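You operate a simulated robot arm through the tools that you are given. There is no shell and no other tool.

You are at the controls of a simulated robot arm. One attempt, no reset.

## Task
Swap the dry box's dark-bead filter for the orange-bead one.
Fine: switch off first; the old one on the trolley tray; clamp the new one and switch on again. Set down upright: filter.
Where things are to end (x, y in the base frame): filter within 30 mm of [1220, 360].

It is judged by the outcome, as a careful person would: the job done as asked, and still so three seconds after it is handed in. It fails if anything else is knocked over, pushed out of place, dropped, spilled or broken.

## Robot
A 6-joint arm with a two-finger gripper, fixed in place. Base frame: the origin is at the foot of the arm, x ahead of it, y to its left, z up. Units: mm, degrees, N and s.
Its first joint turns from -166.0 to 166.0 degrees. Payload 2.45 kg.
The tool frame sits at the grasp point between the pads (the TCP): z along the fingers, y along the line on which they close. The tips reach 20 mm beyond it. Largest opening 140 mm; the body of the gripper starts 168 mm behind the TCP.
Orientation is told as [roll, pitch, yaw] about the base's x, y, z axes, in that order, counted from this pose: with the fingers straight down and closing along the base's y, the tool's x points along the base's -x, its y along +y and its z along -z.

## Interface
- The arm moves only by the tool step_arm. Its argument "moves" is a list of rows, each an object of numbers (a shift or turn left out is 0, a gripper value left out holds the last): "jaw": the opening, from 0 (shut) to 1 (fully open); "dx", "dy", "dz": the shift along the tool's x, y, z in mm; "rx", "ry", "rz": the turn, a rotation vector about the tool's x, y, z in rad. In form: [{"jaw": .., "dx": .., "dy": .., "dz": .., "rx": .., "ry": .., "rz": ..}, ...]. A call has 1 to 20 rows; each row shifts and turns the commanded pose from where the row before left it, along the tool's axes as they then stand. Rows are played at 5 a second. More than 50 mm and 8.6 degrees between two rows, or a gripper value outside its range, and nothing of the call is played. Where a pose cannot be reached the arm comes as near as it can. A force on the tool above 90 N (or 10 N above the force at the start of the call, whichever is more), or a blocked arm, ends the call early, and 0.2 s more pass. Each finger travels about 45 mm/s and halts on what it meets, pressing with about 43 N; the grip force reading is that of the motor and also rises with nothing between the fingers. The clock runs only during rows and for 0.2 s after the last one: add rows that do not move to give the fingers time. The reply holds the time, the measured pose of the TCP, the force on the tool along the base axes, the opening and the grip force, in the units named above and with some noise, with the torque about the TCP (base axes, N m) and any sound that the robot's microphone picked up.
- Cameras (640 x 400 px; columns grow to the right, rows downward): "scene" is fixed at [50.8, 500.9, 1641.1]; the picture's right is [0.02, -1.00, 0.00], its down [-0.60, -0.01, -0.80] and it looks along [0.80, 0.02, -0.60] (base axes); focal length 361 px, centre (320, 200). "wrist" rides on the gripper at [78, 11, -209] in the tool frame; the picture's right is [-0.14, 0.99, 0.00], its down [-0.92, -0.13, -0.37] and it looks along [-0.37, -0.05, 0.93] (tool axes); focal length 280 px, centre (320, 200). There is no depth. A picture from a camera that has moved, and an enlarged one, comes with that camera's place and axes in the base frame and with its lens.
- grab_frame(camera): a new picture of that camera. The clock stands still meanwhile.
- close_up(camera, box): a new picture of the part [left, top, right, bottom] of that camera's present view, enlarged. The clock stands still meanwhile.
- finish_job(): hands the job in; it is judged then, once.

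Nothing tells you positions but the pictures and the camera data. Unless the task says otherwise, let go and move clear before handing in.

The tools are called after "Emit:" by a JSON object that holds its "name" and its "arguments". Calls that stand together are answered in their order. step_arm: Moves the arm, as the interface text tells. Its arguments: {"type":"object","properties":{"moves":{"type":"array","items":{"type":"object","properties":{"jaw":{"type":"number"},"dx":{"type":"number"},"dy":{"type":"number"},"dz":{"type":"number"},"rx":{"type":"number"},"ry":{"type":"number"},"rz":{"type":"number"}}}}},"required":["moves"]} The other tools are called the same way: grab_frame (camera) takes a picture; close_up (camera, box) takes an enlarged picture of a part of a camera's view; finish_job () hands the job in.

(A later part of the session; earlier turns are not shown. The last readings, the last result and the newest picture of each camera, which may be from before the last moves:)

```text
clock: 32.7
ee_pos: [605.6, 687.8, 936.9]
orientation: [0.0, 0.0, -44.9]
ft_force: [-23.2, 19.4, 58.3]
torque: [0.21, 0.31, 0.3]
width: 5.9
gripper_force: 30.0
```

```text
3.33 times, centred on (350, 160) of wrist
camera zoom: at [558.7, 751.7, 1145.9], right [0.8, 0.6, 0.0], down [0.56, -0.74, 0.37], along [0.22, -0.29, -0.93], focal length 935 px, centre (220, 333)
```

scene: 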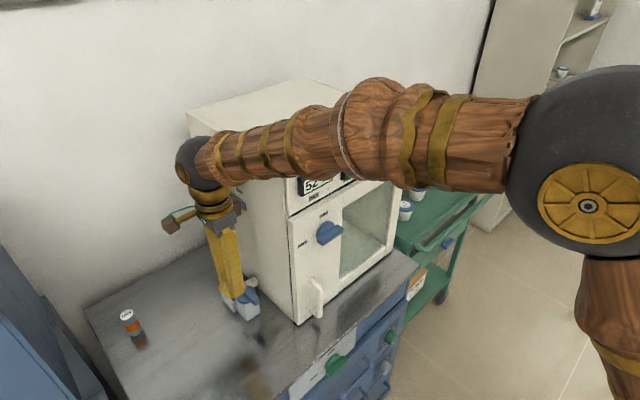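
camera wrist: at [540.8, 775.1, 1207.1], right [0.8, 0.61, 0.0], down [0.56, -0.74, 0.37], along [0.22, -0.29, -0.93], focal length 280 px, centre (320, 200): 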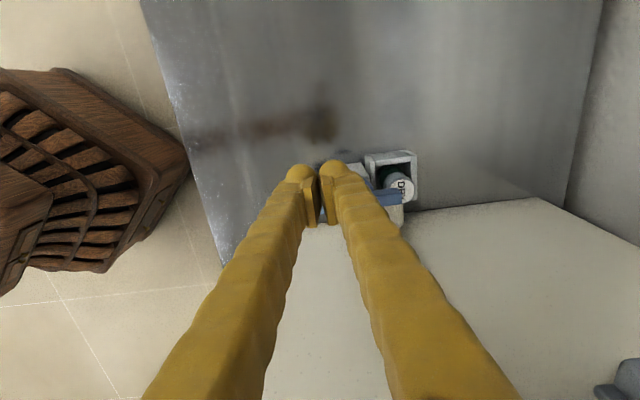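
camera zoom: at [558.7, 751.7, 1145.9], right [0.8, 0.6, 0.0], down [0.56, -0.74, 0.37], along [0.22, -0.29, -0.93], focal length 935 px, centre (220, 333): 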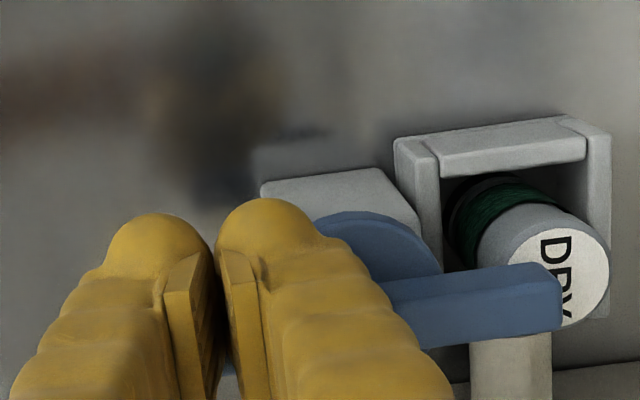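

The tips rode up onto the bar's rounded top edge: z rose 5 mm and the upward force was 58 N. I'll back off and look closely at the bar and disc heights before going lower.

Emit:
{"name": "step_arm", "arguments": {"moves": [{"dx": 6}, {"dx": 14}]}}

Emit:
{"name": "close_up", "arguments": {"camera": "wrist", "box": [350, 140, 430, 190]}}

Emit:
{"name": "close_up", "arguments": {"camera": "scene", "box": [225, 270, 265, 320]}}

```text
clock: 33.3
ee_pos: [591.1, 700.8, 928.9]
orientation: [-0.5, 0.1, -44.8]
ft_force: [-0.3, -0.5, 0.2]
torque: [0.05, -0.01, -0.05]
width: 0.2
gripper_force: 29.5
```

```text
8.00 times, centred on (390, 165) of wrist
camera zoom: at [544.1, 766.2, 1138.7], right [0.8, 0.6, -0.01], down [0.56, -0.74, 0.37], along [0.22, -0.3, -0.93], focal length 2243 px, centre (-240, 480)
```

zoom: 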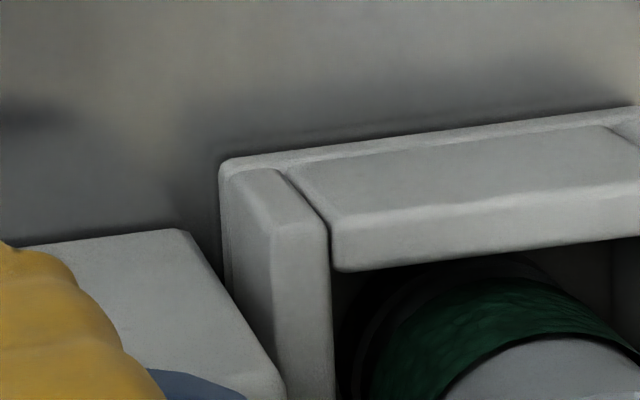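

```text
8.00 times, centred on (245, 295) of scene
camera zoom: at [50.8, 500.9, 1641.1], right [0.02, -1.0, 0.0], down [-0.6, -0.01, -0.8], along [0.8, 0.02, -0.6], focal length 2890 px, centre (920, -560)
```

zoom: 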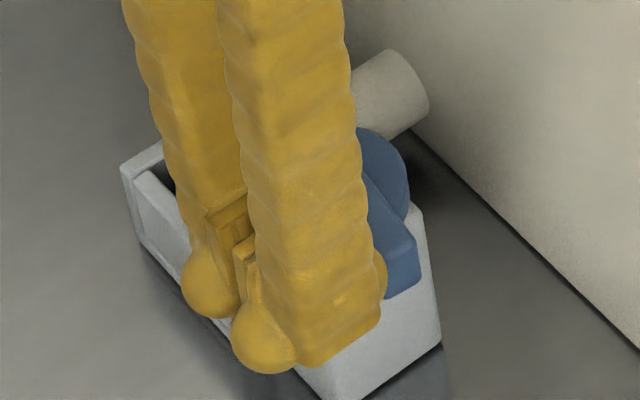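

The contact puts the bar's top at about 917 and its underside, which is the disc top, at about 903. I'll lower so the tips sit at about 906 and push again.

Emit:
{"name": "step_arm", "arguments": {"moves": [{}, {}]}}

```text
clock: 33.9
ee_pos: [591.6, 702.5, 932.5]
orientation: [-0.1, -0.1, -44.9]
ft_force: [-0.6, -0.5, 0.3]
torque: [-0.03, 0.01, 0.01]
width: 0.0
gripper_force: 28.8
```

Emit:
{"name": "step_arm", "arguments": {"moves": [{"dz": 7}, {"dx": -5}, {"dx": -3}, {"dx": -3}, {"dx": -3}]}}

Emit:
{"name": "close_up", "arguments": {"camera": "wrist", "box": [260, 100, 440, 220]}}

```text
clock: 35.1
ee_pos: [599.2, 694.8, 925.7]
orientation: [-0.3, 0.2, -44.8]
ft_force: [-33.8, 34.0, -6.6]
torque: [0.43, 0.4, 0.28]
width: 6.2
gripper_force: 29.5
```

```text
3.33 times, centred on (350, 160) of wrist
camera zoom: at [552.2, 758.6, 1135.2], right [0.8, 0.61, 0.0], down [0.57, -0.74, 0.37], along [0.22, -0.29, -0.93], focal length 935 px, centre (220, 333)
```

zoom: 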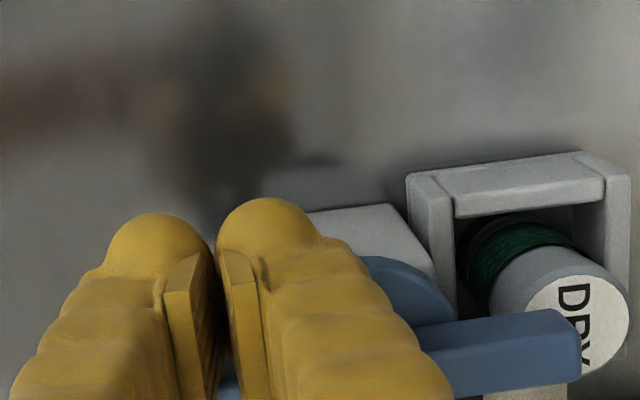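

The lever won't move that way: 48 N of side force and no rotation. It probably turns the other way, so I'll back off, rise, tilt 15° for reach, and go to the outer side of the filter-side end to push that end toward the box.

Emit:
{"name": "step_arm", "arguments": {"moves": [{"dx": 15}, {"dz": -25}, {"dz": -25}, {"rx": -0.131}, {"rx": -0.131}, {"dx": 1.6, "dy": 37.7, "dz": 10.1}, {"dx": 1.6, "dy": 37.7, "dz": 10.1}, {}]}}

Emit:
{"name": "grab_frame", "arguments": {"camera": "wrist"}}

Emit:
{"name": "grab_frame", "arguments": {"camera": "scene"}}

```text
clock: 36.9
ee_pos: [644.8, 760.1, 975.3]
orientation: [14.9, 0.1, -44.9]
ft_force: [-0.6, -0.3, -0.4]
torque: [0.0, 0.04, 0.01]
width: 0.1
gripper_force: 29.9
```

```text
taken
camera wrist: at [559.3, 785.1, 1180.7], right [0.77, 0.58, 0.25], down [0.5, -0.8, 0.32], along [0.39, -0.12, -0.91], focal length 280 px, centre (320, 200)
```

wrist: 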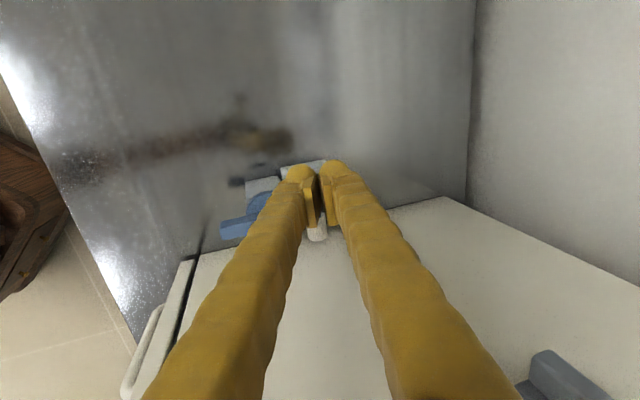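

```text
taken
```

scene: 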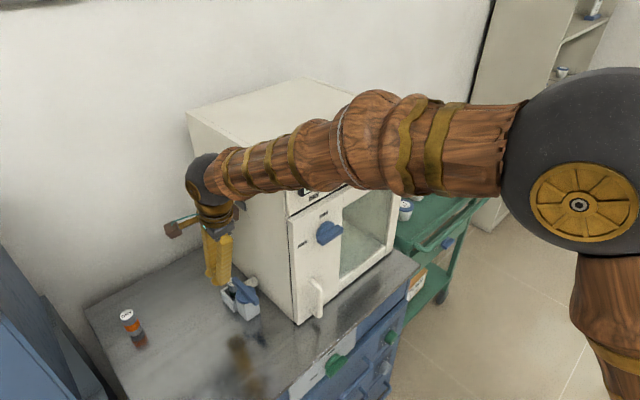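

Emit:
{"name": "step_arm", "arguments": {"moves": [{"dy": -6.85, "dz": 25.6}, {"dy": -6.85, "dz": 25.6}, {"dx": -4}, {"dx": -4}, {"dx": -3}, {"dx": -3}, {"dx": -3}]}}

Emit:
{"name": "close_up", "arguments": {"camera": "wrist", "box": [200, 120, 380, 260]}}

Emit:
{"name": "close_up", "arguments": {"camera": "scene", "box": [195, 245, 275, 325]}}

```text
clock: 38.5
ee_pos: [656.2, 749.3, 923.2]
orientation: [14.8, 0.1, -44.9]
ft_force: [0.1, 1.4, -0.6]
torque: [-0.01, -0.01, 0.02]
width: 0.2
gripper_force: 29.2
```

```text
2.86 times, centred on (290, 190) of wrist
camera zoom: at [569.9, 774.0, 1127.6], right [0.77, 0.58, 0.25], down [0.5, -0.8, 0.32], along [0.39, -0.12, -0.91], focal length 801 px, centre (406, 229)
```

zoom: 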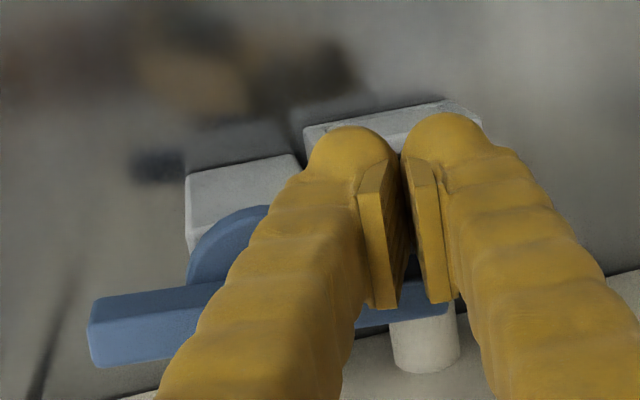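

```text
5.00 times, centred on (235, 285) of scene
camera zoom: at [50.8, 500.9, 1641.1], right [0.02, -1.0, 0.0], down [-0.6, -0.01, -0.8], along [0.8, 0.02, -0.6], focal length 1806 px, centre (745, -225)
```

zoom: 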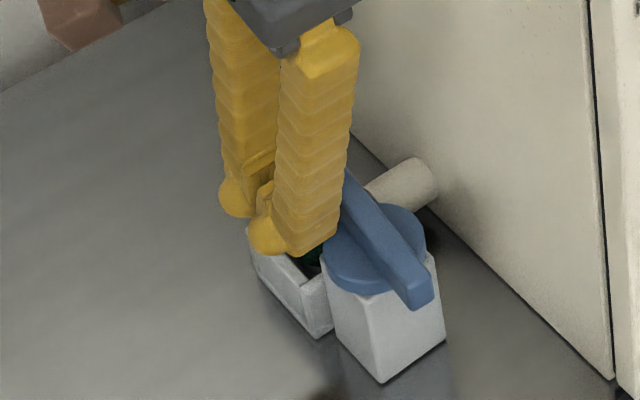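

Emit:
{"name": "step_arm", "arguments": {"moves": [{"dx": -3}, {"dx": -3}, {"dx": -3}]}}

Emit:
{"name": "close_up", "arguments": {"camera": "wrist", "box": [200, 120, 380, 260]}}

```text
clock: 39.3
ee_pos: [659.5, 742.0, 923.9]
orientation: [14.9, 0.1, -44.9]
ft_force: [-0.9, -0.6, -0.4]
torque: [0.03, -0.05, 0.02]
width: 0.0
gripper_force: 29.2
```

```text
2.86 times, centred on (290, 190) of wrist
camera zoom: at [575.8, 768.2, 1127.5], right [0.77, 0.58, 0.25], down [0.5, -0.8, 0.32], along [0.39, -0.12, -0.91], focal length 801 px, centre (406, 229)
```

zoom: 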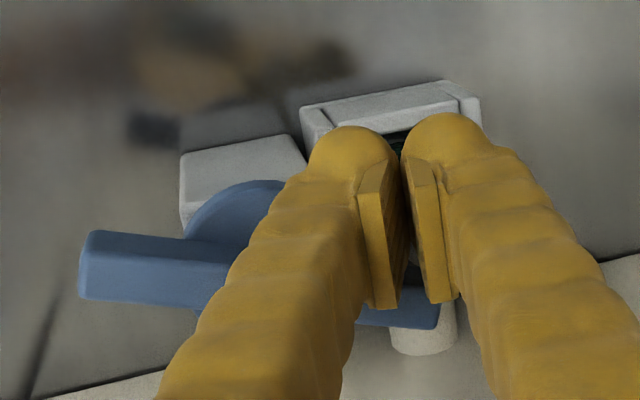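

The lever turns this way with hardly any force. I'll keep pushing.

Emit:
{"name": "step_arm", "arguments": {"moves": [{"dx": -4}, {"dx": -4}, {"dx": -4}, {"dx": -4}]}}

Emit:
{"name": "grab_frame", "arguments": {"camera": "wrist"}}

Emit:
{"name": "close_up", "arguments": {"camera": "scene", "box": [185, 225, 285, 325]}}

```text
clock: 40.3
ee_pos: [673.8, 731.1, 923.7]
orientation: [14.8, 0.1, -44.8]
ft_force: [0.4, 1.5, -0.2]
torque: [0.02, 0.0, -0.01]
width: 0.0
gripper_force: 29.0
```

```text
taken
camera wrist: at [588.0, 756.3, 1128.0], right [0.77, 0.58, 0.25], down [0.5, -0.8, 0.32], along [0.39, -0.12, -0.91], focal length 280 px, centre (320, 200)
```

wrist: 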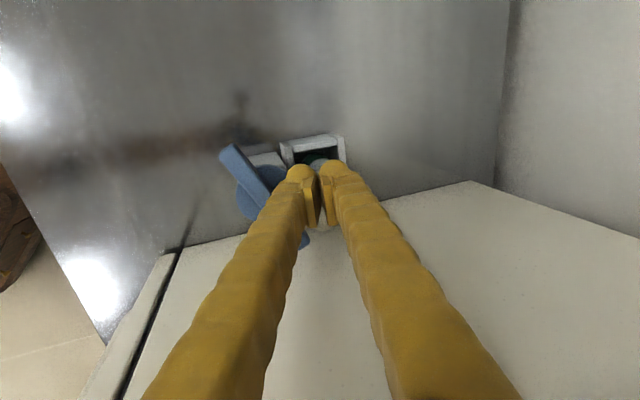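

```text
4.00 times, centred on (235, 275) of scene
camera zoom: at [50.8, 500.9, 1641.1], right [0.02, -1.0, 0.0], down [-0.6, -0.01, -0.8], along [0.8, 0.02, -0.6], focal length 1445 px, centre (660, -100)
```

zoom: 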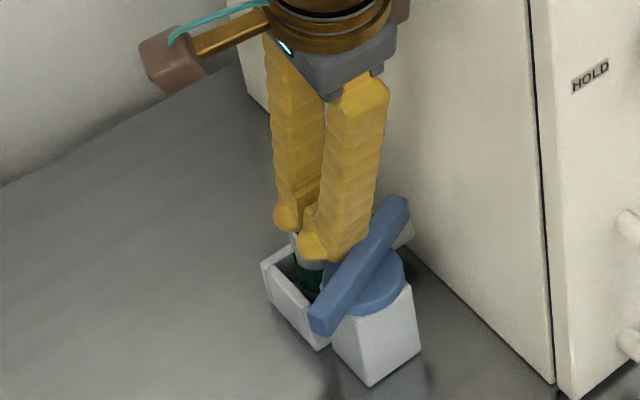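

The lever is about 60° round. I'll finish the opening from the safe outer side: lift, go behind the bar's outer end near (588, 678) with the tool vertical, and push it further round.

Emit:
{"name": "step_arm", "arguments": {"moves": [{"dy": 6.45, "dz": -24.15}, {"dy": 6.45, "dz": -24.15}, {"dx": 7.8, "dy": -31.6, "dz": -8.5}, {"dx": 7.8, "dy": -31.6, "dz": -8.5}, {"dx": 7.8, "dy": -31.6, "dz": -8.5}, {"rx": 0.131}, {"rx": 0.131}, {"dz": 24}, {}]}}

Emit:
{"name": "close_up", "arguments": {"camera": "wrist", "box": [260, 80, 440, 220]}}

Emit:
{"name": "close_up", "arguments": {"camera": "scene", "box": [185, 225, 285, 325]}}

```text
clock: 42.3
ee_pos: [587.8, 678.8, 950.1]
orientation: [-0.2, 0.1, -44.9]
ft_force: [-0.6, -0.6, 0.4]
torque: [0.0, 0.02, 0.0]
width: 0.0
gripper_force: 29.6
```

```text
2.86 times, centred on (350, 150) of wrist
camera zoom: at [541.5, 742.4, 1158.9], right [0.8, 0.61, 0.0], down [0.56, -0.74, 0.37], along [0.22, -0.3, -0.93], focal length 801 px, centre (234, 343)
```

zoom: 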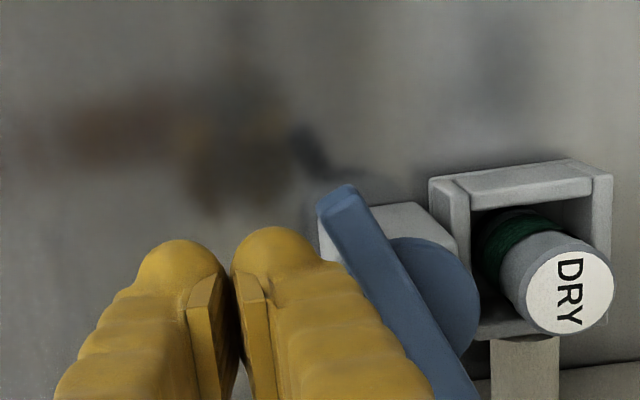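

```text
4.00 times, centred on (235, 275) of scene
camera zoom: at [50.8, 500.9, 1641.1], right [0.02, -1.0, 0.0], down [-0.6, -0.01, -0.8], along [0.8, 0.02, -0.6], focal length 1445 px, centre (660, -100)
```

zoom: 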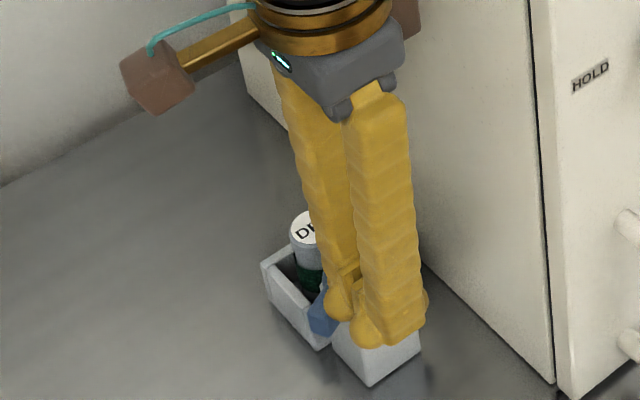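

Emit:
{"name": "step_arm", "arguments": {"moves": [{"dz": 24}, {"dx": 2.67, "dy": 4.25}, {"dx": 2.67, "dy": 4.25}, {"dx": 2.67, "dy": 4.25}, {"dx": 2.67, "dy": 4.25}]}}

Emit:
{"name": "close_up", "arguments": {"camera": "wrist", "box": [260, 80, 440, 220]}}

```text
clock: 43.5
ee_pos: [591.5, 698.4, 925.6]
orientation: [-0.1, 0.0, -44.8]
ft_force: [-0.1, -0.2, 0.4]
torque: [0.0, 0.02, -0.01]
width: 0.0
gripper_force: 29.6
```

```text
2.86 times, centred on (350, 150) of wrist
camera zoom: at [544.3, 761.9, 1134.2], right [0.8, 0.6, 0.0], down [0.56, -0.74, 0.37], along [0.22, -0.29, -0.93], focal length 801 px, centre (234, 343)
```

zoom: 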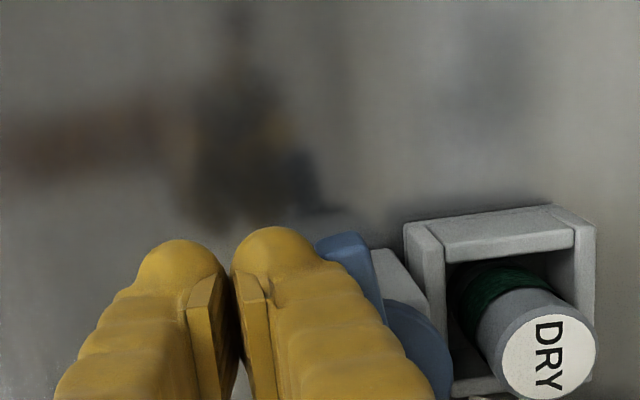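

Emit:
{"name": "step_arm", "arguments": {"moves": [{"dx": 2, "dy": 4.5}, {"dx": 1.5, "dy": 4.5}, {"dx": 1, "dy": 4}]}}

Emit:
{"name": "close_up", "arguments": {"camera": "wrist", "box": [260, 80, 440, 220]}}

```text
clock: 44.3
ee_pos: [595.4, 707.6, 924.8]
orientation: [-0.6, 0.0, -44.9]
ft_force: [-39.8, -63.3, 18.2]
torque: [-0.38, -0.17, -1.44]
width: 0.1
gripper_force: 29.6
```

```text
2.86 times, centred on (350, 150) of wrist
camera zoom: at [549.3, 772.4, 1133.8], right [0.8, 0.6, -0.01], down [0.56, -0.74, 0.37], along [0.22, -0.3, -0.93], focal length 801 px, centre (234, 343)
```

zoom: 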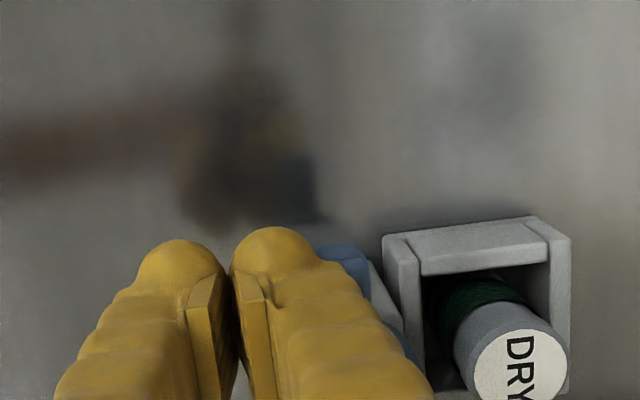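

There's a firm stop now, so the lever is fully open. I'll back off, rise, and take a look.

Emit:
{"name": "step_arm", "arguments": {"moves": [{"dx": -1, "dy": -6}, {"dy": -15}, {"dz": -40}, {"dz": -40}, {}]}}

Emit:
{"name": "close_up", "arguments": {"camera": "wrist", "box": [260, 80, 440, 220]}}

Emit:
{"name": "close_up", "arguments": {"camera": "scene", "box": [185, 225, 285, 325]}}

```text
clock: 45.5
ee_pos: [581.4, 695.7, 1005.6]
orientation: [-0.2, 0.2, -44.9]
ft_force: [0.1, 0.3, 0.4]
torque: [0.02, 0.02, -0.02]
width: 0.0
gripper_force: 29.1
```

```text
2.86 times, centred on (350, 150) of wrist
camera zoom: at [535.5, 759.0, 1214.2], right [0.8, 0.61, 0.0], down [0.56, -0.74, 0.37], along [0.22, -0.29, -0.93], focal length 801 px, centre (234, 343)
```

zoom: 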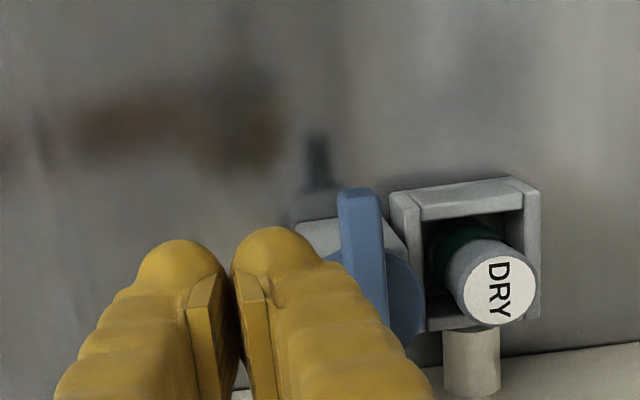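

```text
4.00 times, centred on (235, 275) of scene
camera zoom: at [50.8, 500.9, 1641.1], right [0.02, -1.0, 0.0], down [-0.6, -0.01, -0.8], along [0.8, 0.02, -0.6], focal length 1445 px, centre (660, -100)
```

zoom: 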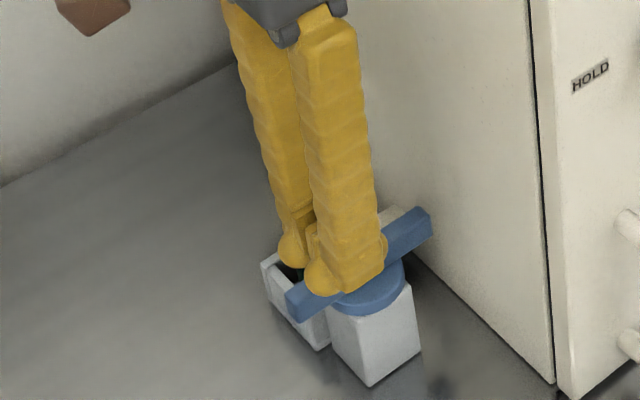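

The lever now lies across, at 90° and fully open. Next I'll turn to heading 22°, tilt 16° and open the jaws partly to grip the dark filter, keeping clear of the post and the box.

Emit:
{"name": "step_arm", "arguments": {"moves": [{"dz": -20}, {"rz": -0.1462}, {"rz": -0.1462}, {"rz": -0.1462}, {"rz": -0.1462}, {"rz": -0.1462}, {"rz": -0.1462}, {"rz": -0.1462}, {"rz": -0.1462, "jaw": 0.4}, {"ry": -0.1396}, {"ry": -0.1396}, {}]}}

Emit:
{"name": "grab_frame", "arguments": {"camera": "wrist"}}

Emit:
{"name": "grab_frame", "arguments": {"camera": "scene"}}

```text
clock: 48.1
ee_pos: [584.3, 695.0, 1025.5]
orientation: [0.0, -15.8, 22.2]
ft_force: [-0.1, 0.7, -0.3]
torque: [0.01, 0.01, -0.02]
width: 56.2
gripper_force: 0.0
```

```text
taken
camera wrist: at [457.8, 655.9, 1204.8], right [-0.25, 0.97, 0.04], down [0.78, 0.18, 0.61], along [0.58, 0.18, -0.79], focal length 280 px, centre (320, 200)
```

wrist: 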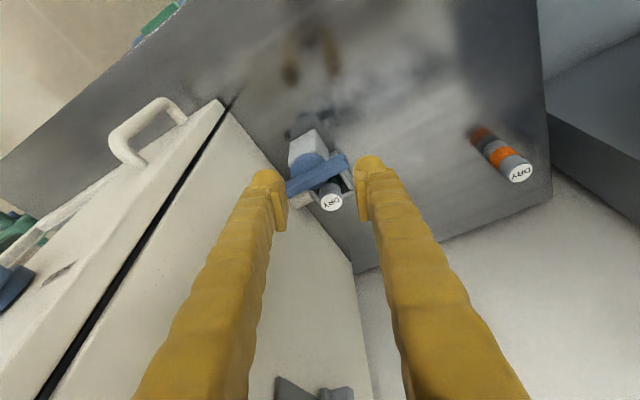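

```text
taken
```

scene: 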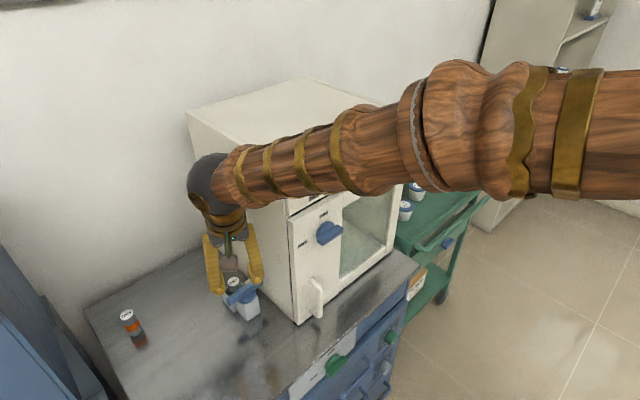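

Emit:
{"name": "close_up", "arguments": {"camera": "wrist", "box": [270, 120, 390, 220]}}

Emit:
{"name": "close_up", "arguments": {"camera": "wrist", "box": [450, 110, 560, 200]}}

Emit:
{"name": "close_up", "arguments": {"camera": "scene", "box": [185, 145, 285, 325]}}

```text
4.00 times, centred on (330, 170) of wrist
camera zoom: at [457.8, 655.9, 1204.8], right [-0.25, 0.97, 0.04], down [0.78, 0.18, 0.61], along [0.58, 0.18, -0.79], focal length 1122 px, centre (280, 320)
```

zoom: 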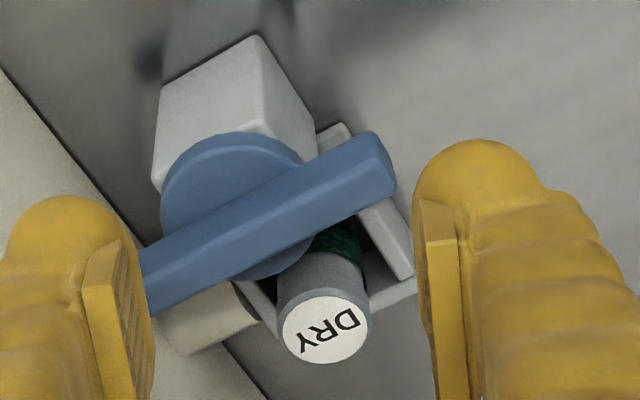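

```text
4.44 times, centred on (505, 155) of wrist
camera zoom: at [457.8, 655.9, 1204.8], right [-0.25, 0.97, 0.04], down [0.78, 0.18, 0.61], along [0.58, 0.18, -0.79], focal length 1246 px, centre (-502, 400)
```

zoom: 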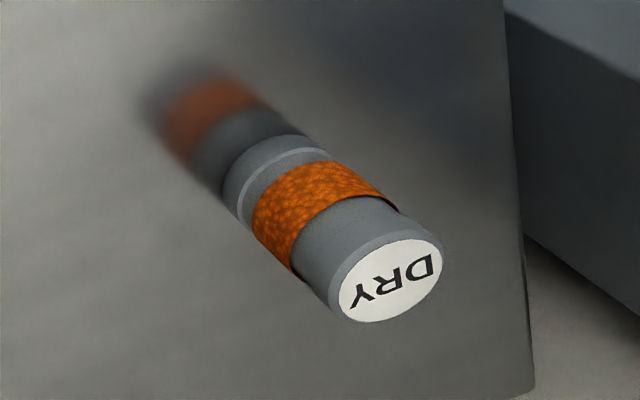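

```text
2.22 times, centred on (235, 235) of scene
camera zoom: at [50.8, 500.9, 1641.1], right [0.02, -1.0, 0.0], down [-0.6, -0.01, -0.8], along [0.8, 0.02, -0.6], focal length 803 px, centre (509, 122)
```

zoom: 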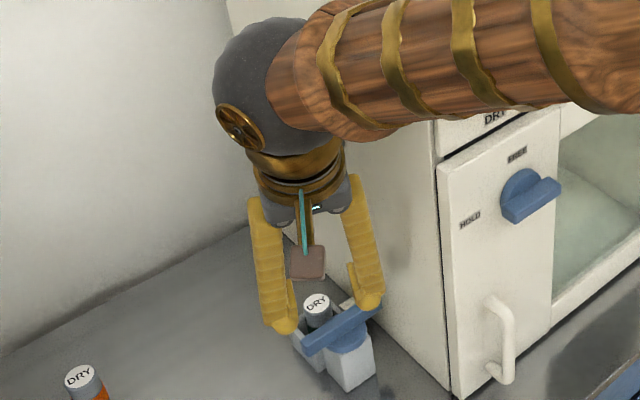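

Emit:
{"name": "step_arm", "arguments": {"moves": [{"dx": -31.4, "dy": 1.4, "dz": 31.4}, {"dx": -31.4, "dy": 1.4, "dz": 31.4}, {"dx": -31.4, "dy": 1.4, "dz": 31.4}, {}]}}

Emit:
{"name": "grab_frame", "arguments": {"camera": "wrist"}}

Emit:
{"name": "close_up", "arguments": {"camera": "wrist", "box": [260, 120, 380, 220]}}

Emit:
{"name": "close_up", "arguments": {"camera": "scene", "box": [185, 145, 285, 325]}}

```text
clock: 49.1
ee_pos: [689.7, 744.7, 959.3]
orientation: [0.0, -15.9, 22.2]
ft_force: [0.2, 0.3, -0.4]
torque: [-0.03, 0.03, 0.01]
width: 56.1
gripper_force: 0.0
```

```text
taken
camera wrist: at [563.6, 705.4, 1139.5], right [-0.25, 0.97, 0.04], down [0.78, 0.18, 0.61], along [0.58, 0.18, -0.8], focal length 280 px, centre (320, 200)
```

wrist: 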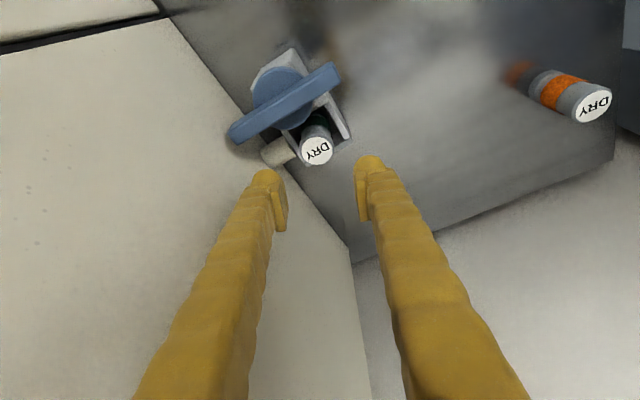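

```text
4.00 times, centred on (320, 170) of wrist
camera zoom: at [563.6, 705.4, 1139.5], right [-0.25, 0.97, 0.04], down [0.78, 0.18, 0.61], along [0.58, 0.18, -0.8], focal length 1122 px, centre (320, 320)
```

zoom: 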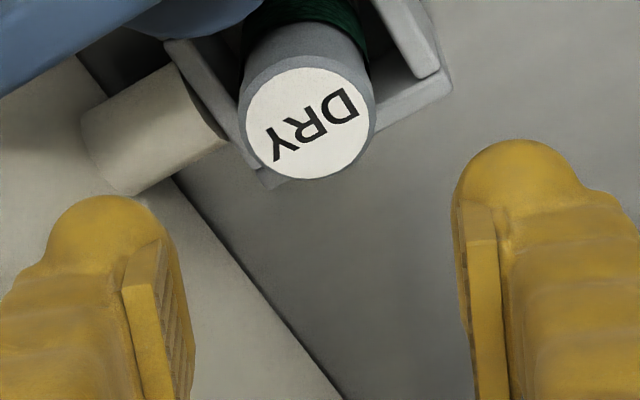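

```text
2.22 times, centred on (235, 235) of scene
camera zoom: at [50.8, 500.9, 1641.1], right [0.02, -1.0, 0.0], down [-0.6, -0.01, -0.8], along [0.8, 0.02, -0.6], focal length 803 px, centre (509, 122)
```

zoom: 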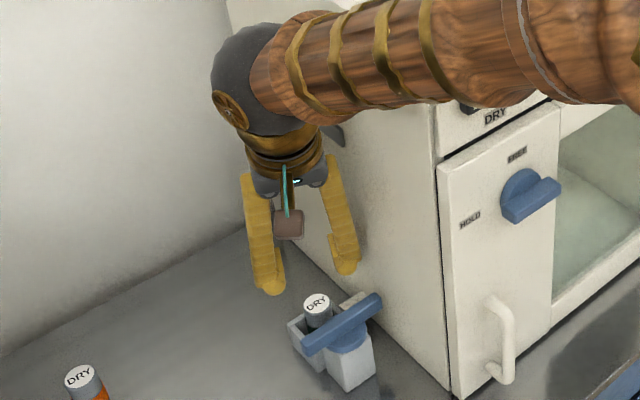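

The filter is well centred between the fingers, within about 1 mm laterally, and the path down is clear. I'll descend straight to TCP z≈882.

Emit:
{"name": "step_arm", "arguments": {"moves": [{"dx": 7, "dz": 24.8}, {"dx": 7, "dz": 24.8}, {"dx": 7, "dz": 24.8}, {}]}}

Emit:
{"name": "close_up", "arguments": {"camera": "wrist", "box": [240, 100, 400, 220]}}

Emit:
{"name": "close_up", "arguments": {"camera": "scene", "box": [185, 205, 285, 325]}}

```text
clock: 50.1
ee_pos: [688.6, 744.5, 882.7]
orientation: [0.1, -15.8, 22.2]
ft_force: [0.6, 0.5, 0.4]
torque: [0.0, 0.01, -0.01]
width: 56.2
gripper_force: 0.1
```

```text
3.33 times, centred on (320, 160) of wrist
camera zoom: at [562.3, 704.7, 1062.5], right [-0.25, 0.97, 0.04], down [0.78, 0.18, 0.61], along [0.58, 0.18, -0.8], focal length 935 px, centre (320, 333)
```

zoom: 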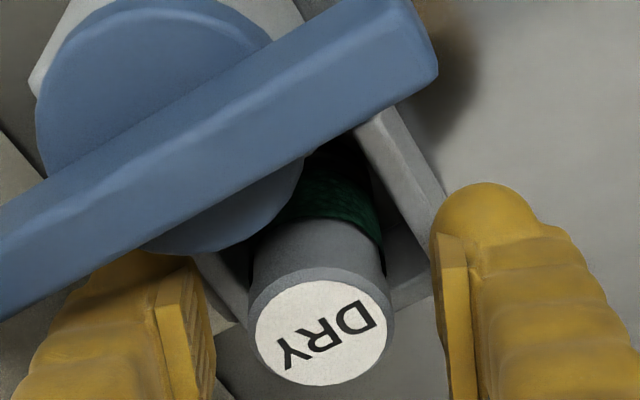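

```text
3.33 times, centred on (235, 265) of scene
camera zoom: at [50.8, 500.9, 1641.1], right [0.02, -1.0, 0.0], down [-0.6, -0.01, -0.8], along [0.8, 0.02, -0.6], focal length 1204 px, centre (603, -17)
```

zoom: 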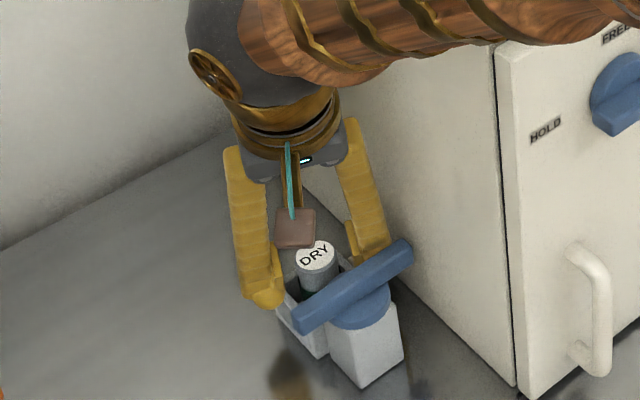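

The filter sits midway between the pads. I'll close on it.

Emit:
{"name": "step_arm", "arguments": {"moves": [{"jaw": 0}, {}, {}, {}]}}

Emit:
{"name": "close_up", "arguments": {"camera": "wrist", "box": [240, 100, 400, 220]}}

```text
clock: 51.1
ee_pos: [688.3, 745.6, 882.8]
orientation: [0.1, -15.8, 22.2]
ft_force: [0.0, 0.6, 0.1]
torque: [-0.01, -0.03, 0.02]
width: 32.1
gripper_force: 43.2
```

```text
3.33 times, centred on (320, 160) of wrist
camera zoom: at [562.2, 704.6, 1062.7], right [-0.25, 0.97, 0.04], down [0.78, 0.18, 0.61], along [0.58, 0.18, -0.8], focal length 935 px, centre (320, 333)
```

zoom: 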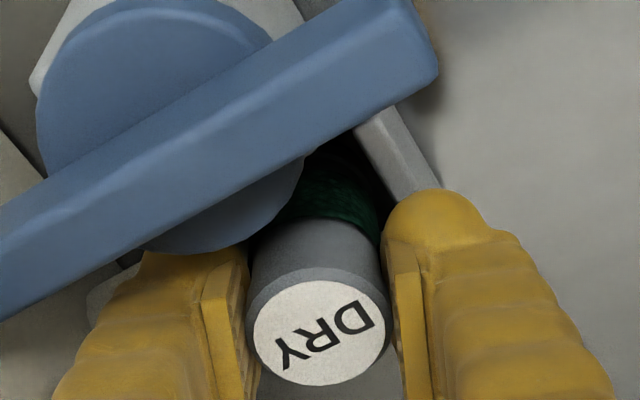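

The grip is firm: width 32 mm, 43 N. I'll lift straight up, slowly at first.

Emit:
{"name": "step_arm", "arguments": {"moves": [{"dx": -2.7, "dz": -9.6}, {"dx": -2.7, "dz": -9.6}, {"dx": -5.4, "dz": -19.2}, {"dx": -5.4, "dz": -19.2}]}}

Emit:
{"name": "close_up", "arguments": {"camera": "scene", "box": [185, 205, 285, 325]}}

Emit:
{"name": "close_up", "arguments": {"camera": "wrist", "box": [240, 100, 400, 220]}}

```text
clock: 52.1
ee_pos: [687.9, 743.1, 942.3]
orientation: [-0.1, -15.7, 22.2]
ft_force: [0.3, -0.6, -1.5]
torque: [-0.01, 0.02, 0.02]
width: 31.9
gripper_force: 43.3
```

```text
3.33 times, centred on (235, 265) of scene
camera zoom: at [50.8, 500.9, 1641.1], right [0.02, -1.0, 0.0], down [-0.6, -0.01, -0.8], along [0.8, 0.02, -0.6], focal length 1204 px, centre (603, -17)
```

zoom: 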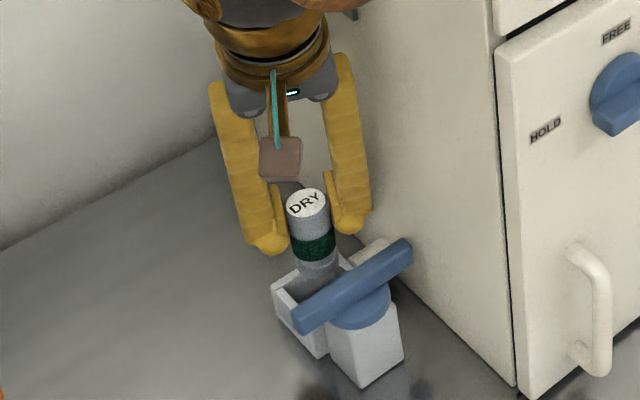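

```text
3.33 times, centred on (320, 160) of wrist
camera zoom: at [563.3, 704.2, 1122.0], right [-0.25, 0.97, 0.04], down [0.78, 0.18, 0.6], along [0.58, 0.18, -0.8], focal length 935 px, centre (320, 333)
```

zoom: 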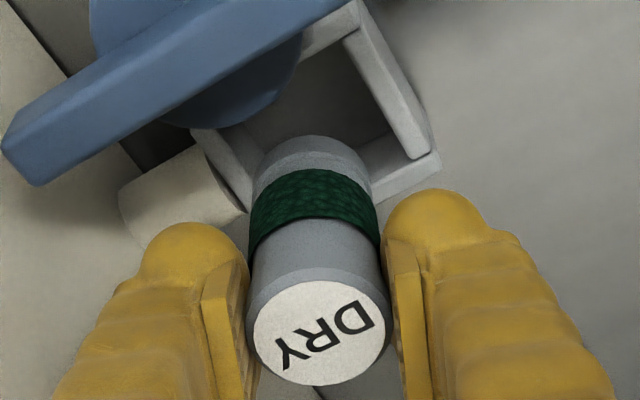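

The dark filter is out and upright. For reach at the tray I'll re-grasp it with more tilt, so first I'll set it down on a free spot of the bench near (540, 790), lifting clear of the lever.

Emit:
{"name": "step_arm", "arguments": {"moves": [{"dx": -9, "dz": -32}, {"dx": -9, "dz": -32}, {}]}}

```text
clock: 52.9
ee_pos: [688.7, 747.6, 1009.0]
orientation: [-0.1, -15.9, 22.2]
ft_force: [-0.9, -0.5, -0.9]
torque: [0.02, 0.0, -0.01]
width: 32.1
gripper_force: 43.1
```

Emit:
{"name": "step_arm", "arguments": {"moves": [{"dx": 29.1, "dy": 24.2, "dz": -8.2}, {"dx": 29.1, "dy": 24.2, "dz": -8.2}, {"dx": 29.1, "dy": 24.2, "dz": -8.2}, {"dx": 29.1, "dy": 24.2, "dz": -8.2}, {"dx": 11.25, "dz": 39.8}, {"dx": 11.25, "dz": 39.8}, {"dx": 11.25, "dz": 39.8}, {}]}}

Emit:
{"name": "grab_frame", "arguments": {"camera": "wrist"}}

Emit:
{"name": "grab_frame", "arguments": {"camera": "scene"}}

```text
clock: 54.7
ee_pos: [541.0, 785.1, 884.0]
orientation: [0.0, -15.9, 22.3]
ft_force: [0.3, -0.2, -0.6]
torque: [0.01, 0.0, -0.03]
width: 32.4
gripper_force: 43.3
```

```text
taken
camera wrist: at [414.2, 745.6, 1064.0], right [-0.25, 0.97, 0.04], down [0.78, 0.18, 0.61], along [0.58, 0.18, -0.8], focal length 280 px, centre (320, 200)
```

wrist: 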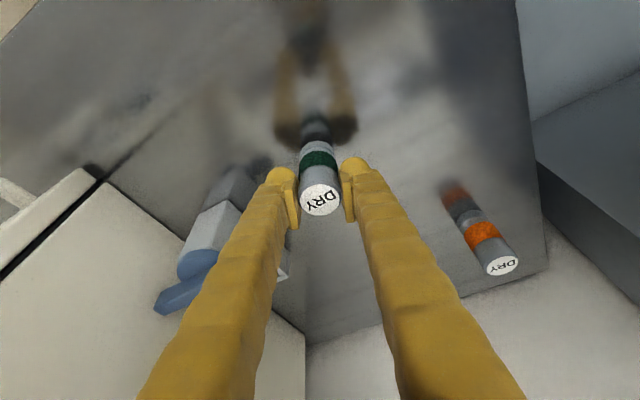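

```text
taken
```

scene: 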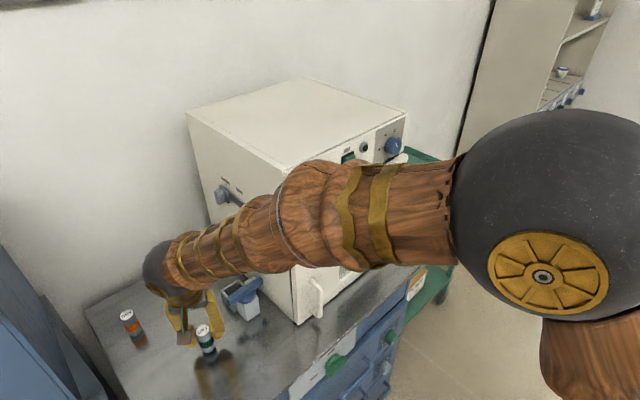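

Emit:
{"name": "step_arm", "arguments": {"moves": [{"dx": 0.82, "dz": 2.89}, {"dx": 0.82, "dz": 2.89}, {}]}}

Emit:
{"name": "close_up", "arguments": {"camera": "scene", "box": [160, 290, 260, 390]}}

```text
clock: 55.5
ee_pos: [540.3, 786.9, 879.9]
orientation: [0.0, -15.9, 22.2]
ft_force: [0.4, -0.1, -0.6]
torque: [0.03, -0.01, 0.0]
width: 32.2
gripper_force: 43.1
```

```text
4.00 times, centred on (210, 340) of scene
camera zoom: at [50.8, 500.9, 1641.1], right [0.02, -1.0, 0.0], down [-0.6, -0.01, -0.8], along [0.8, 0.02, -0.6], focal length 1445 px, centre (760, -360)
```

zoom: 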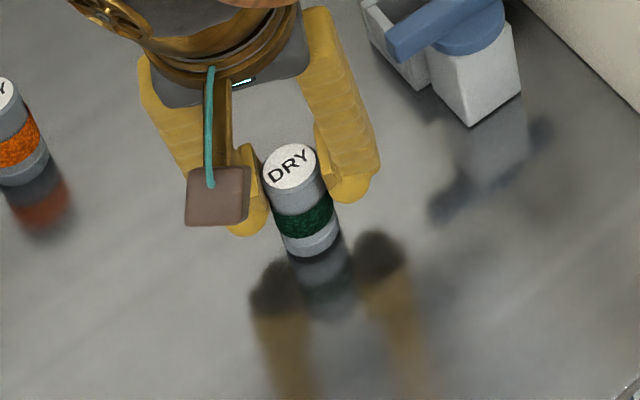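

Emit:
{"name": "step_arm", "arguments": {"moves": [{"dx": 0.55, "dz": 1.92}, {"dx": 0.55, "dz": 1.92}, {}]}}

Emit:
{"name": "close_up", "arguments": {"camera": "scene", "box": [185, 315, 235, 365]}}

```text
clock: 56.3
ee_pos: [540.5, 787.4, 874.5]
orientation: [-0.1, -15.8, 22.2]
ft_force: [0.3, -0.2, -0.8]
torque: [0.0, -0.03, -0.01]
width: 32.2
gripper_force: 43.2
```

```text
8.00 times, centred on (210, 340) of scene
camera zoom: at [50.8, 500.9, 1641.1], right [0.02, -1.0, 0.0], down [-0.6, -0.01, -0.8], along [0.8, 0.02, -0.6], focal length 2890 px, centre (1200, -920)
```

zoom: 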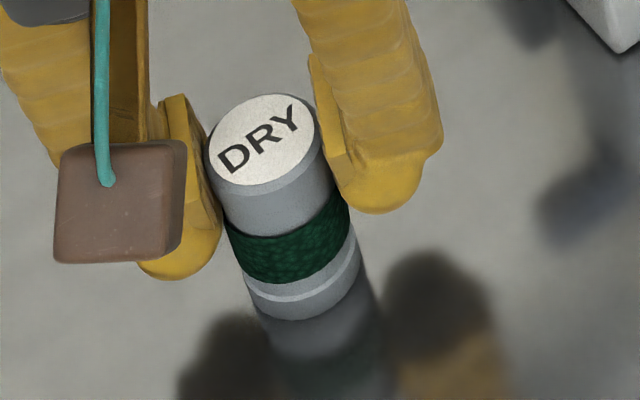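

Emit:
{"name": "step_arm", "arguments": {"moves": [{"dx": 0.3, "dz": 1.0}, {"dx": 0.3, "dz": 1.0}, {}]}}

```text
clock: 57.1
ee_pos: [541.6, 788.0, 874.8]
orientation: [0.1, -15.9, 22.1]
ft_force: [-4.8, -4.5, 28.9]
torque: [-0.26, 0.42, 0.0]
width: 32.2
gripper_force: 42.8
```

Contact with the bench at TCP z≈874.5. I'll ease up slightly, release, and back off upward.

Emit:
{"name": "step_arm", "arguments": {"moves": [{"dx": -0.3, "dz": -1.1}, {}, {"jaw": 0.25}, {"jaw": 0.42}, {}, {}]}}

Emit:
{"name": "close_up", "arguments": {"camera": "scene", "box": [160, 290, 260, 390]}}

Emit:
{"name": "close_up", "arguments": {"camera": "wrist", "box": [240, 100, 400, 220]}}

```text
clock: 58.5
ee_pos: [541.0, 786.5, 874.7]
orientation: [-0.1, -15.8, 22.1]
ft_force: [-0.4, 0.1, -0.4]
torque: [-0.02, 0.01, 0.02]
width: 58.6
gripper_force: 0.1
```

```text
4.00 times, centred on (210, 340) of scene
camera zoom: at [50.8, 500.9, 1641.1], right [0.02, -1.0, 0.0], down [-0.6, -0.01, -0.8], along [0.8, 0.02, -0.6], focal length 1445 px, centre (760, -360)
```

zoom: 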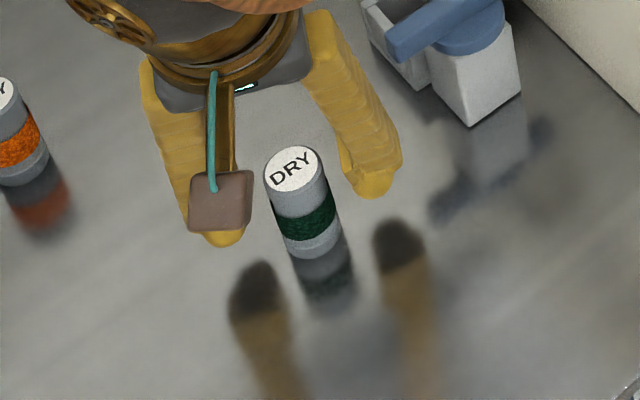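

```text
3.33 times, centred on (320, 160) of wrist
camera zoom: at [415.1, 747.7, 1053.7], right [-0.25, 0.97, 0.04], down [0.78, 0.18, 0.61], along [0.58, 0.18, -0.8], focal length 935 px, centre (320, 333)
```

zoom: 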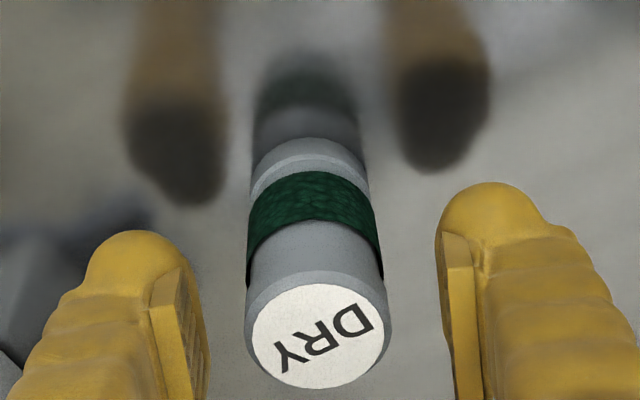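

The dark filter stands upright on the bench near (541, 787). I'll rise, turn to heading 70° and tilt to 38°, so that I can carry it to the tray mostly by swinging about the base.

Emit:
{"name": "step_arm", "arguments": {"moves": [{"dx": -13.6, "dz": -48.1}, {"dx": -13.6, "dz": -48.1}, {"rx": -0.03785, "rz": -0.13375}, {"rx": -0.03785, "rz": -0.13375}, {"rx": -0.03785, "rz": -0.13375}, {"rx": -0.03785, "rz": -0.13375}, {"rx": -0.03785, "rz": -0.13375}, {"rx": -0.03785, "rz": -0.13375}, {}]}}

```text
clock: 60.5
ee_pos: [541.6, 786.9, 975.1]
orientation: [0.1, -15.8, 70.0]
ft_force: [0.7, 0.0, -0.2]
torque: [-0.01, 0.03, 0.06]
width: 58.9
gripper_force: 0.0
```

Emit:
{"name": "step_arm", "arguments": {"moves": [{"ry": -0.129}, {"ry": -0.129}, {"ry": -0.129}, {}]}}

Emit:
{"name": "grab_frame", "arguments": {"camera": "wrist"}}

Emit:
{"name": "grab_frame", "arguments": {"camera": "scene"}}

```text
clock: 61.5
ee_pos: [542.0, 786.9, 972.6]
orientation: [0.0, -38.0, 69.9]
ft_force: [-0.6, 0.0, -1.1]
torque: [-0.02, -0.01, 0.0]
width: 58.7
gripper_force: 0.0
```

```text
taken
camera wrist: at [465.9, 612.0, 1090.0], right [-0.89, 0.44, 0.08], down [0.29, 0.42, 0.86], along [0.34, 0.79, -0.51], focal length 280 px, centre (320, 200)
```

wrist: 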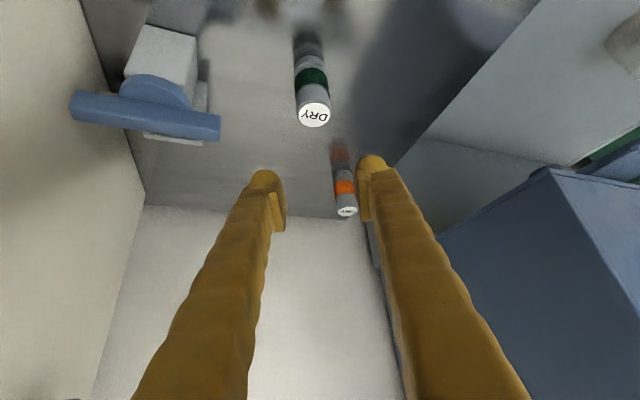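

```text
taken
```

scene: 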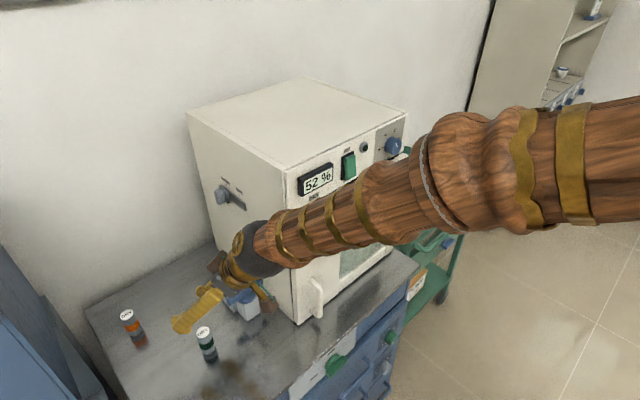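

Emit:
{"name": "close_up", "arguments": {"camera": "wrist", "box": [270, 20, 370, 140]}}

Emit:
{"name": "close_up", "arguments": {"camera": "scene", "box": [150, 270, 290, 390]}}

```text
3.33 times, centred on (320, 80) of wrist
camera zoom: at [465.9, 612.0, 1090.0], right [-0.89, 0.44, 0.08], down [0.29, 0.42, 0.86], along [0.34, 0.79, -0.51], focal length 935 px, centre (320, 600)
```

zoom: 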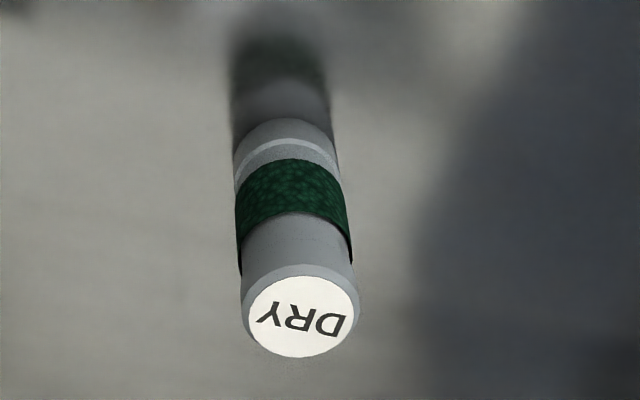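

```text
3.33 times, centred on (220, 330) of scene
camera zoom: at [50.8, 500.9, 1641.1], right [0.02, -1.0, 0.0], down [-0.6, -0.01, -0.8], along [0.8, 0.02, -0.6], focal length 1204 px, centre (653, -233)
```

zoom: 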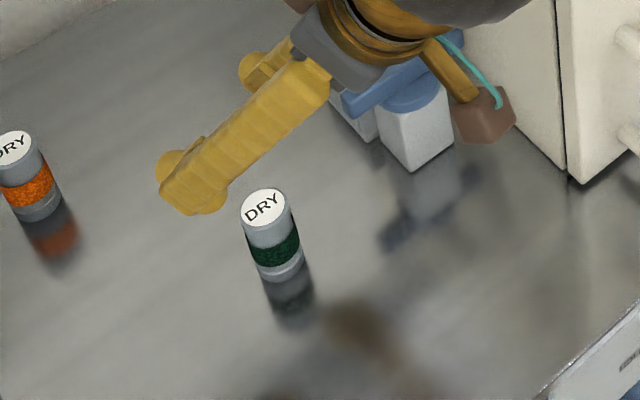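

The dark filter stands at about (541, 788) and the tool is lined up over it. I'll descend around it with the jaws open.

Emit:
{"name": "step_arm", "arguments": {"moves": [{"dx": 25, "dy": 0.7, "dz": 32.3}, {"dx": 25, "dy": 0.7, "dz": 32.3}, {"dx": 25, "dy": 0.6, "dz": 32.3}, {}]}}

Emit:
{"name": "close_up", "arguments": {"camera": "wrist", "box": [240, 100, 400, 220]}}

Emit:
{"name": "close_up", "arguments": {"camera": "scene", "box": [150, 270, 290, 390]}}

```text
clock: 62.5
ee_pos: [540.8, 789.1, 849.6]
orientation: [0.0, -38.0, 69.8]
ft_force: [0.5, 0.5, -0.6]
torque: [0.0, 0.01, 0.0]
width: 58.9
gripper_force: 0.1
```

```text
3.33 times, centred on (320, 160) of wrist
camera zoom: at [465.7, 614.0, 965.7], right [-0.89, 0.44, 0.08], down [0.29, 0.43, 0.86], along [0.34, 0.79, -0.51], focal length 935 px, centre (320, 333)
```

zoom: 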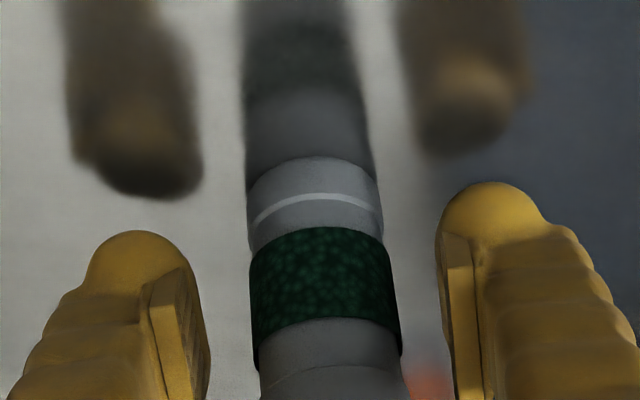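

```text
3.33 times, centred on (220, 330) of scene
camera zoom: at [50.8, 500.9, 1641.1], right [0.02, -1.0, 0.0], down [-0.6, -0.01, -0.8], along [0.8, 0.02, -0.6], focal length 1204 px, centre (653, -233)
```

zoom: 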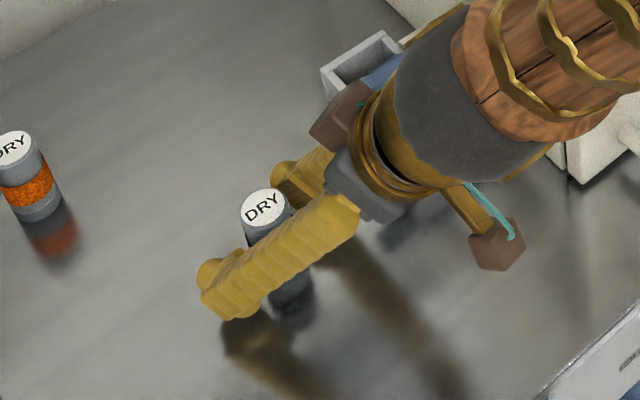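

Emit:
{"name": "step_arm", "arguments": {"moves": [{"jaw": 0}, {}, {}, {}]}}

```text
clock: 63.5
ee_pos: [539.6, 789.4, 849.6]
orientation: [0.0, -38.0, 69.9]
ft_force: [0.6, 1.0, 0.0]
torque: [-0.02, -0.01, 0.01]
width: 32.4
gripper_force: 43.2
```

Emit:
{"name": "step_arm", "arguments": {"moves": [{"dx": -12.3, "dz": -15.8}, {"dx": -24.6, "dz": -31.5}, {"dx": -24.6, "dz": -31.5}, {}]}}

Emit:
{"name": "grab_frame", "arguments": {"camera": "wrist"}}

Emit:
{"name": "grab_frame", "arguments": {"camera": "scene"}}

```text
clock: 64.5
ee_pos: [539.6, 789.3, 950.8]
orientation: [0.0, -38.0, 69.9]
ft_force: [0.4, 0.2, 0.2]
torque: [0.0, -0.01, -0.01]
width: 32.1
gripper_force: 43.1
```

```text
taken
camera wrist: at [464.8, 615.3, 1067.5], right [-0.89, 0.44, 0.09], down [0.29, 0.42, 0.86], along [0.34, 0.79, -0.51], focal length 280 px, centre (320, 200)
```

wrist: 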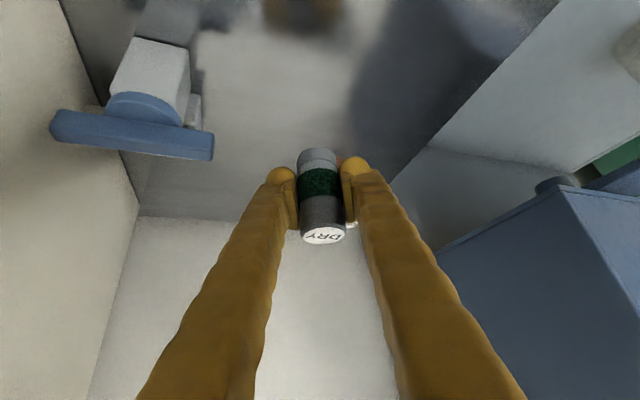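

```text
taken
```

scene: 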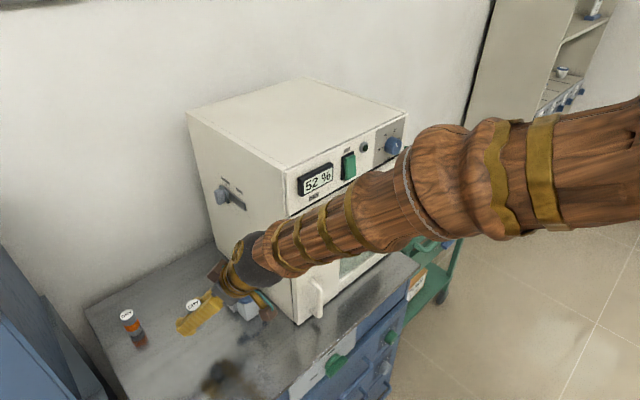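

Emit:
{"name": "step_arm", "arguments": {"moves": [{"dx": 5.3, "dy": 7.8, "dz": -43.7}, {"dx": 5.3, "dy": 7.8, "dz": -43.7}, {"dx": 5.3, "dy": 7.8, "dz": -43.7}, {"dx": 5.3, "dy": 7.8, "dz": -43.7}]}}

```text
clock: 65.5
ee_pos: [468.9, 682.0, 1072.7]
orientation: [0.1, -37.8, 69.7]
ft_force: [0.9, 0.6, -0.9]
torque: [-0.01, -0.01, 0.0]
width: 32.0
gripper_force: 43.4
```

Emit:
{"name": "step_arm", "arguments": {"moves": [{"dx": 5.3, "dy": 7.8, "dz": -43.7}, {"dx": 5.3, "dy": 7.8, "dz": -43.7}, {"dx": 5.3, "dy": 7.8, "dz": -43.7}, {}]}}

```text
clock: 66.5
ee_pos: [412.8, 604.9, 1169.5]
orientation: [0.1, -38.0, 69.9]
ft_force: [0.2, -0.4, -0.4]
torque: [-0.02, -0.05, 0.02]
width: 32.1
gripper_force: 43.1
```

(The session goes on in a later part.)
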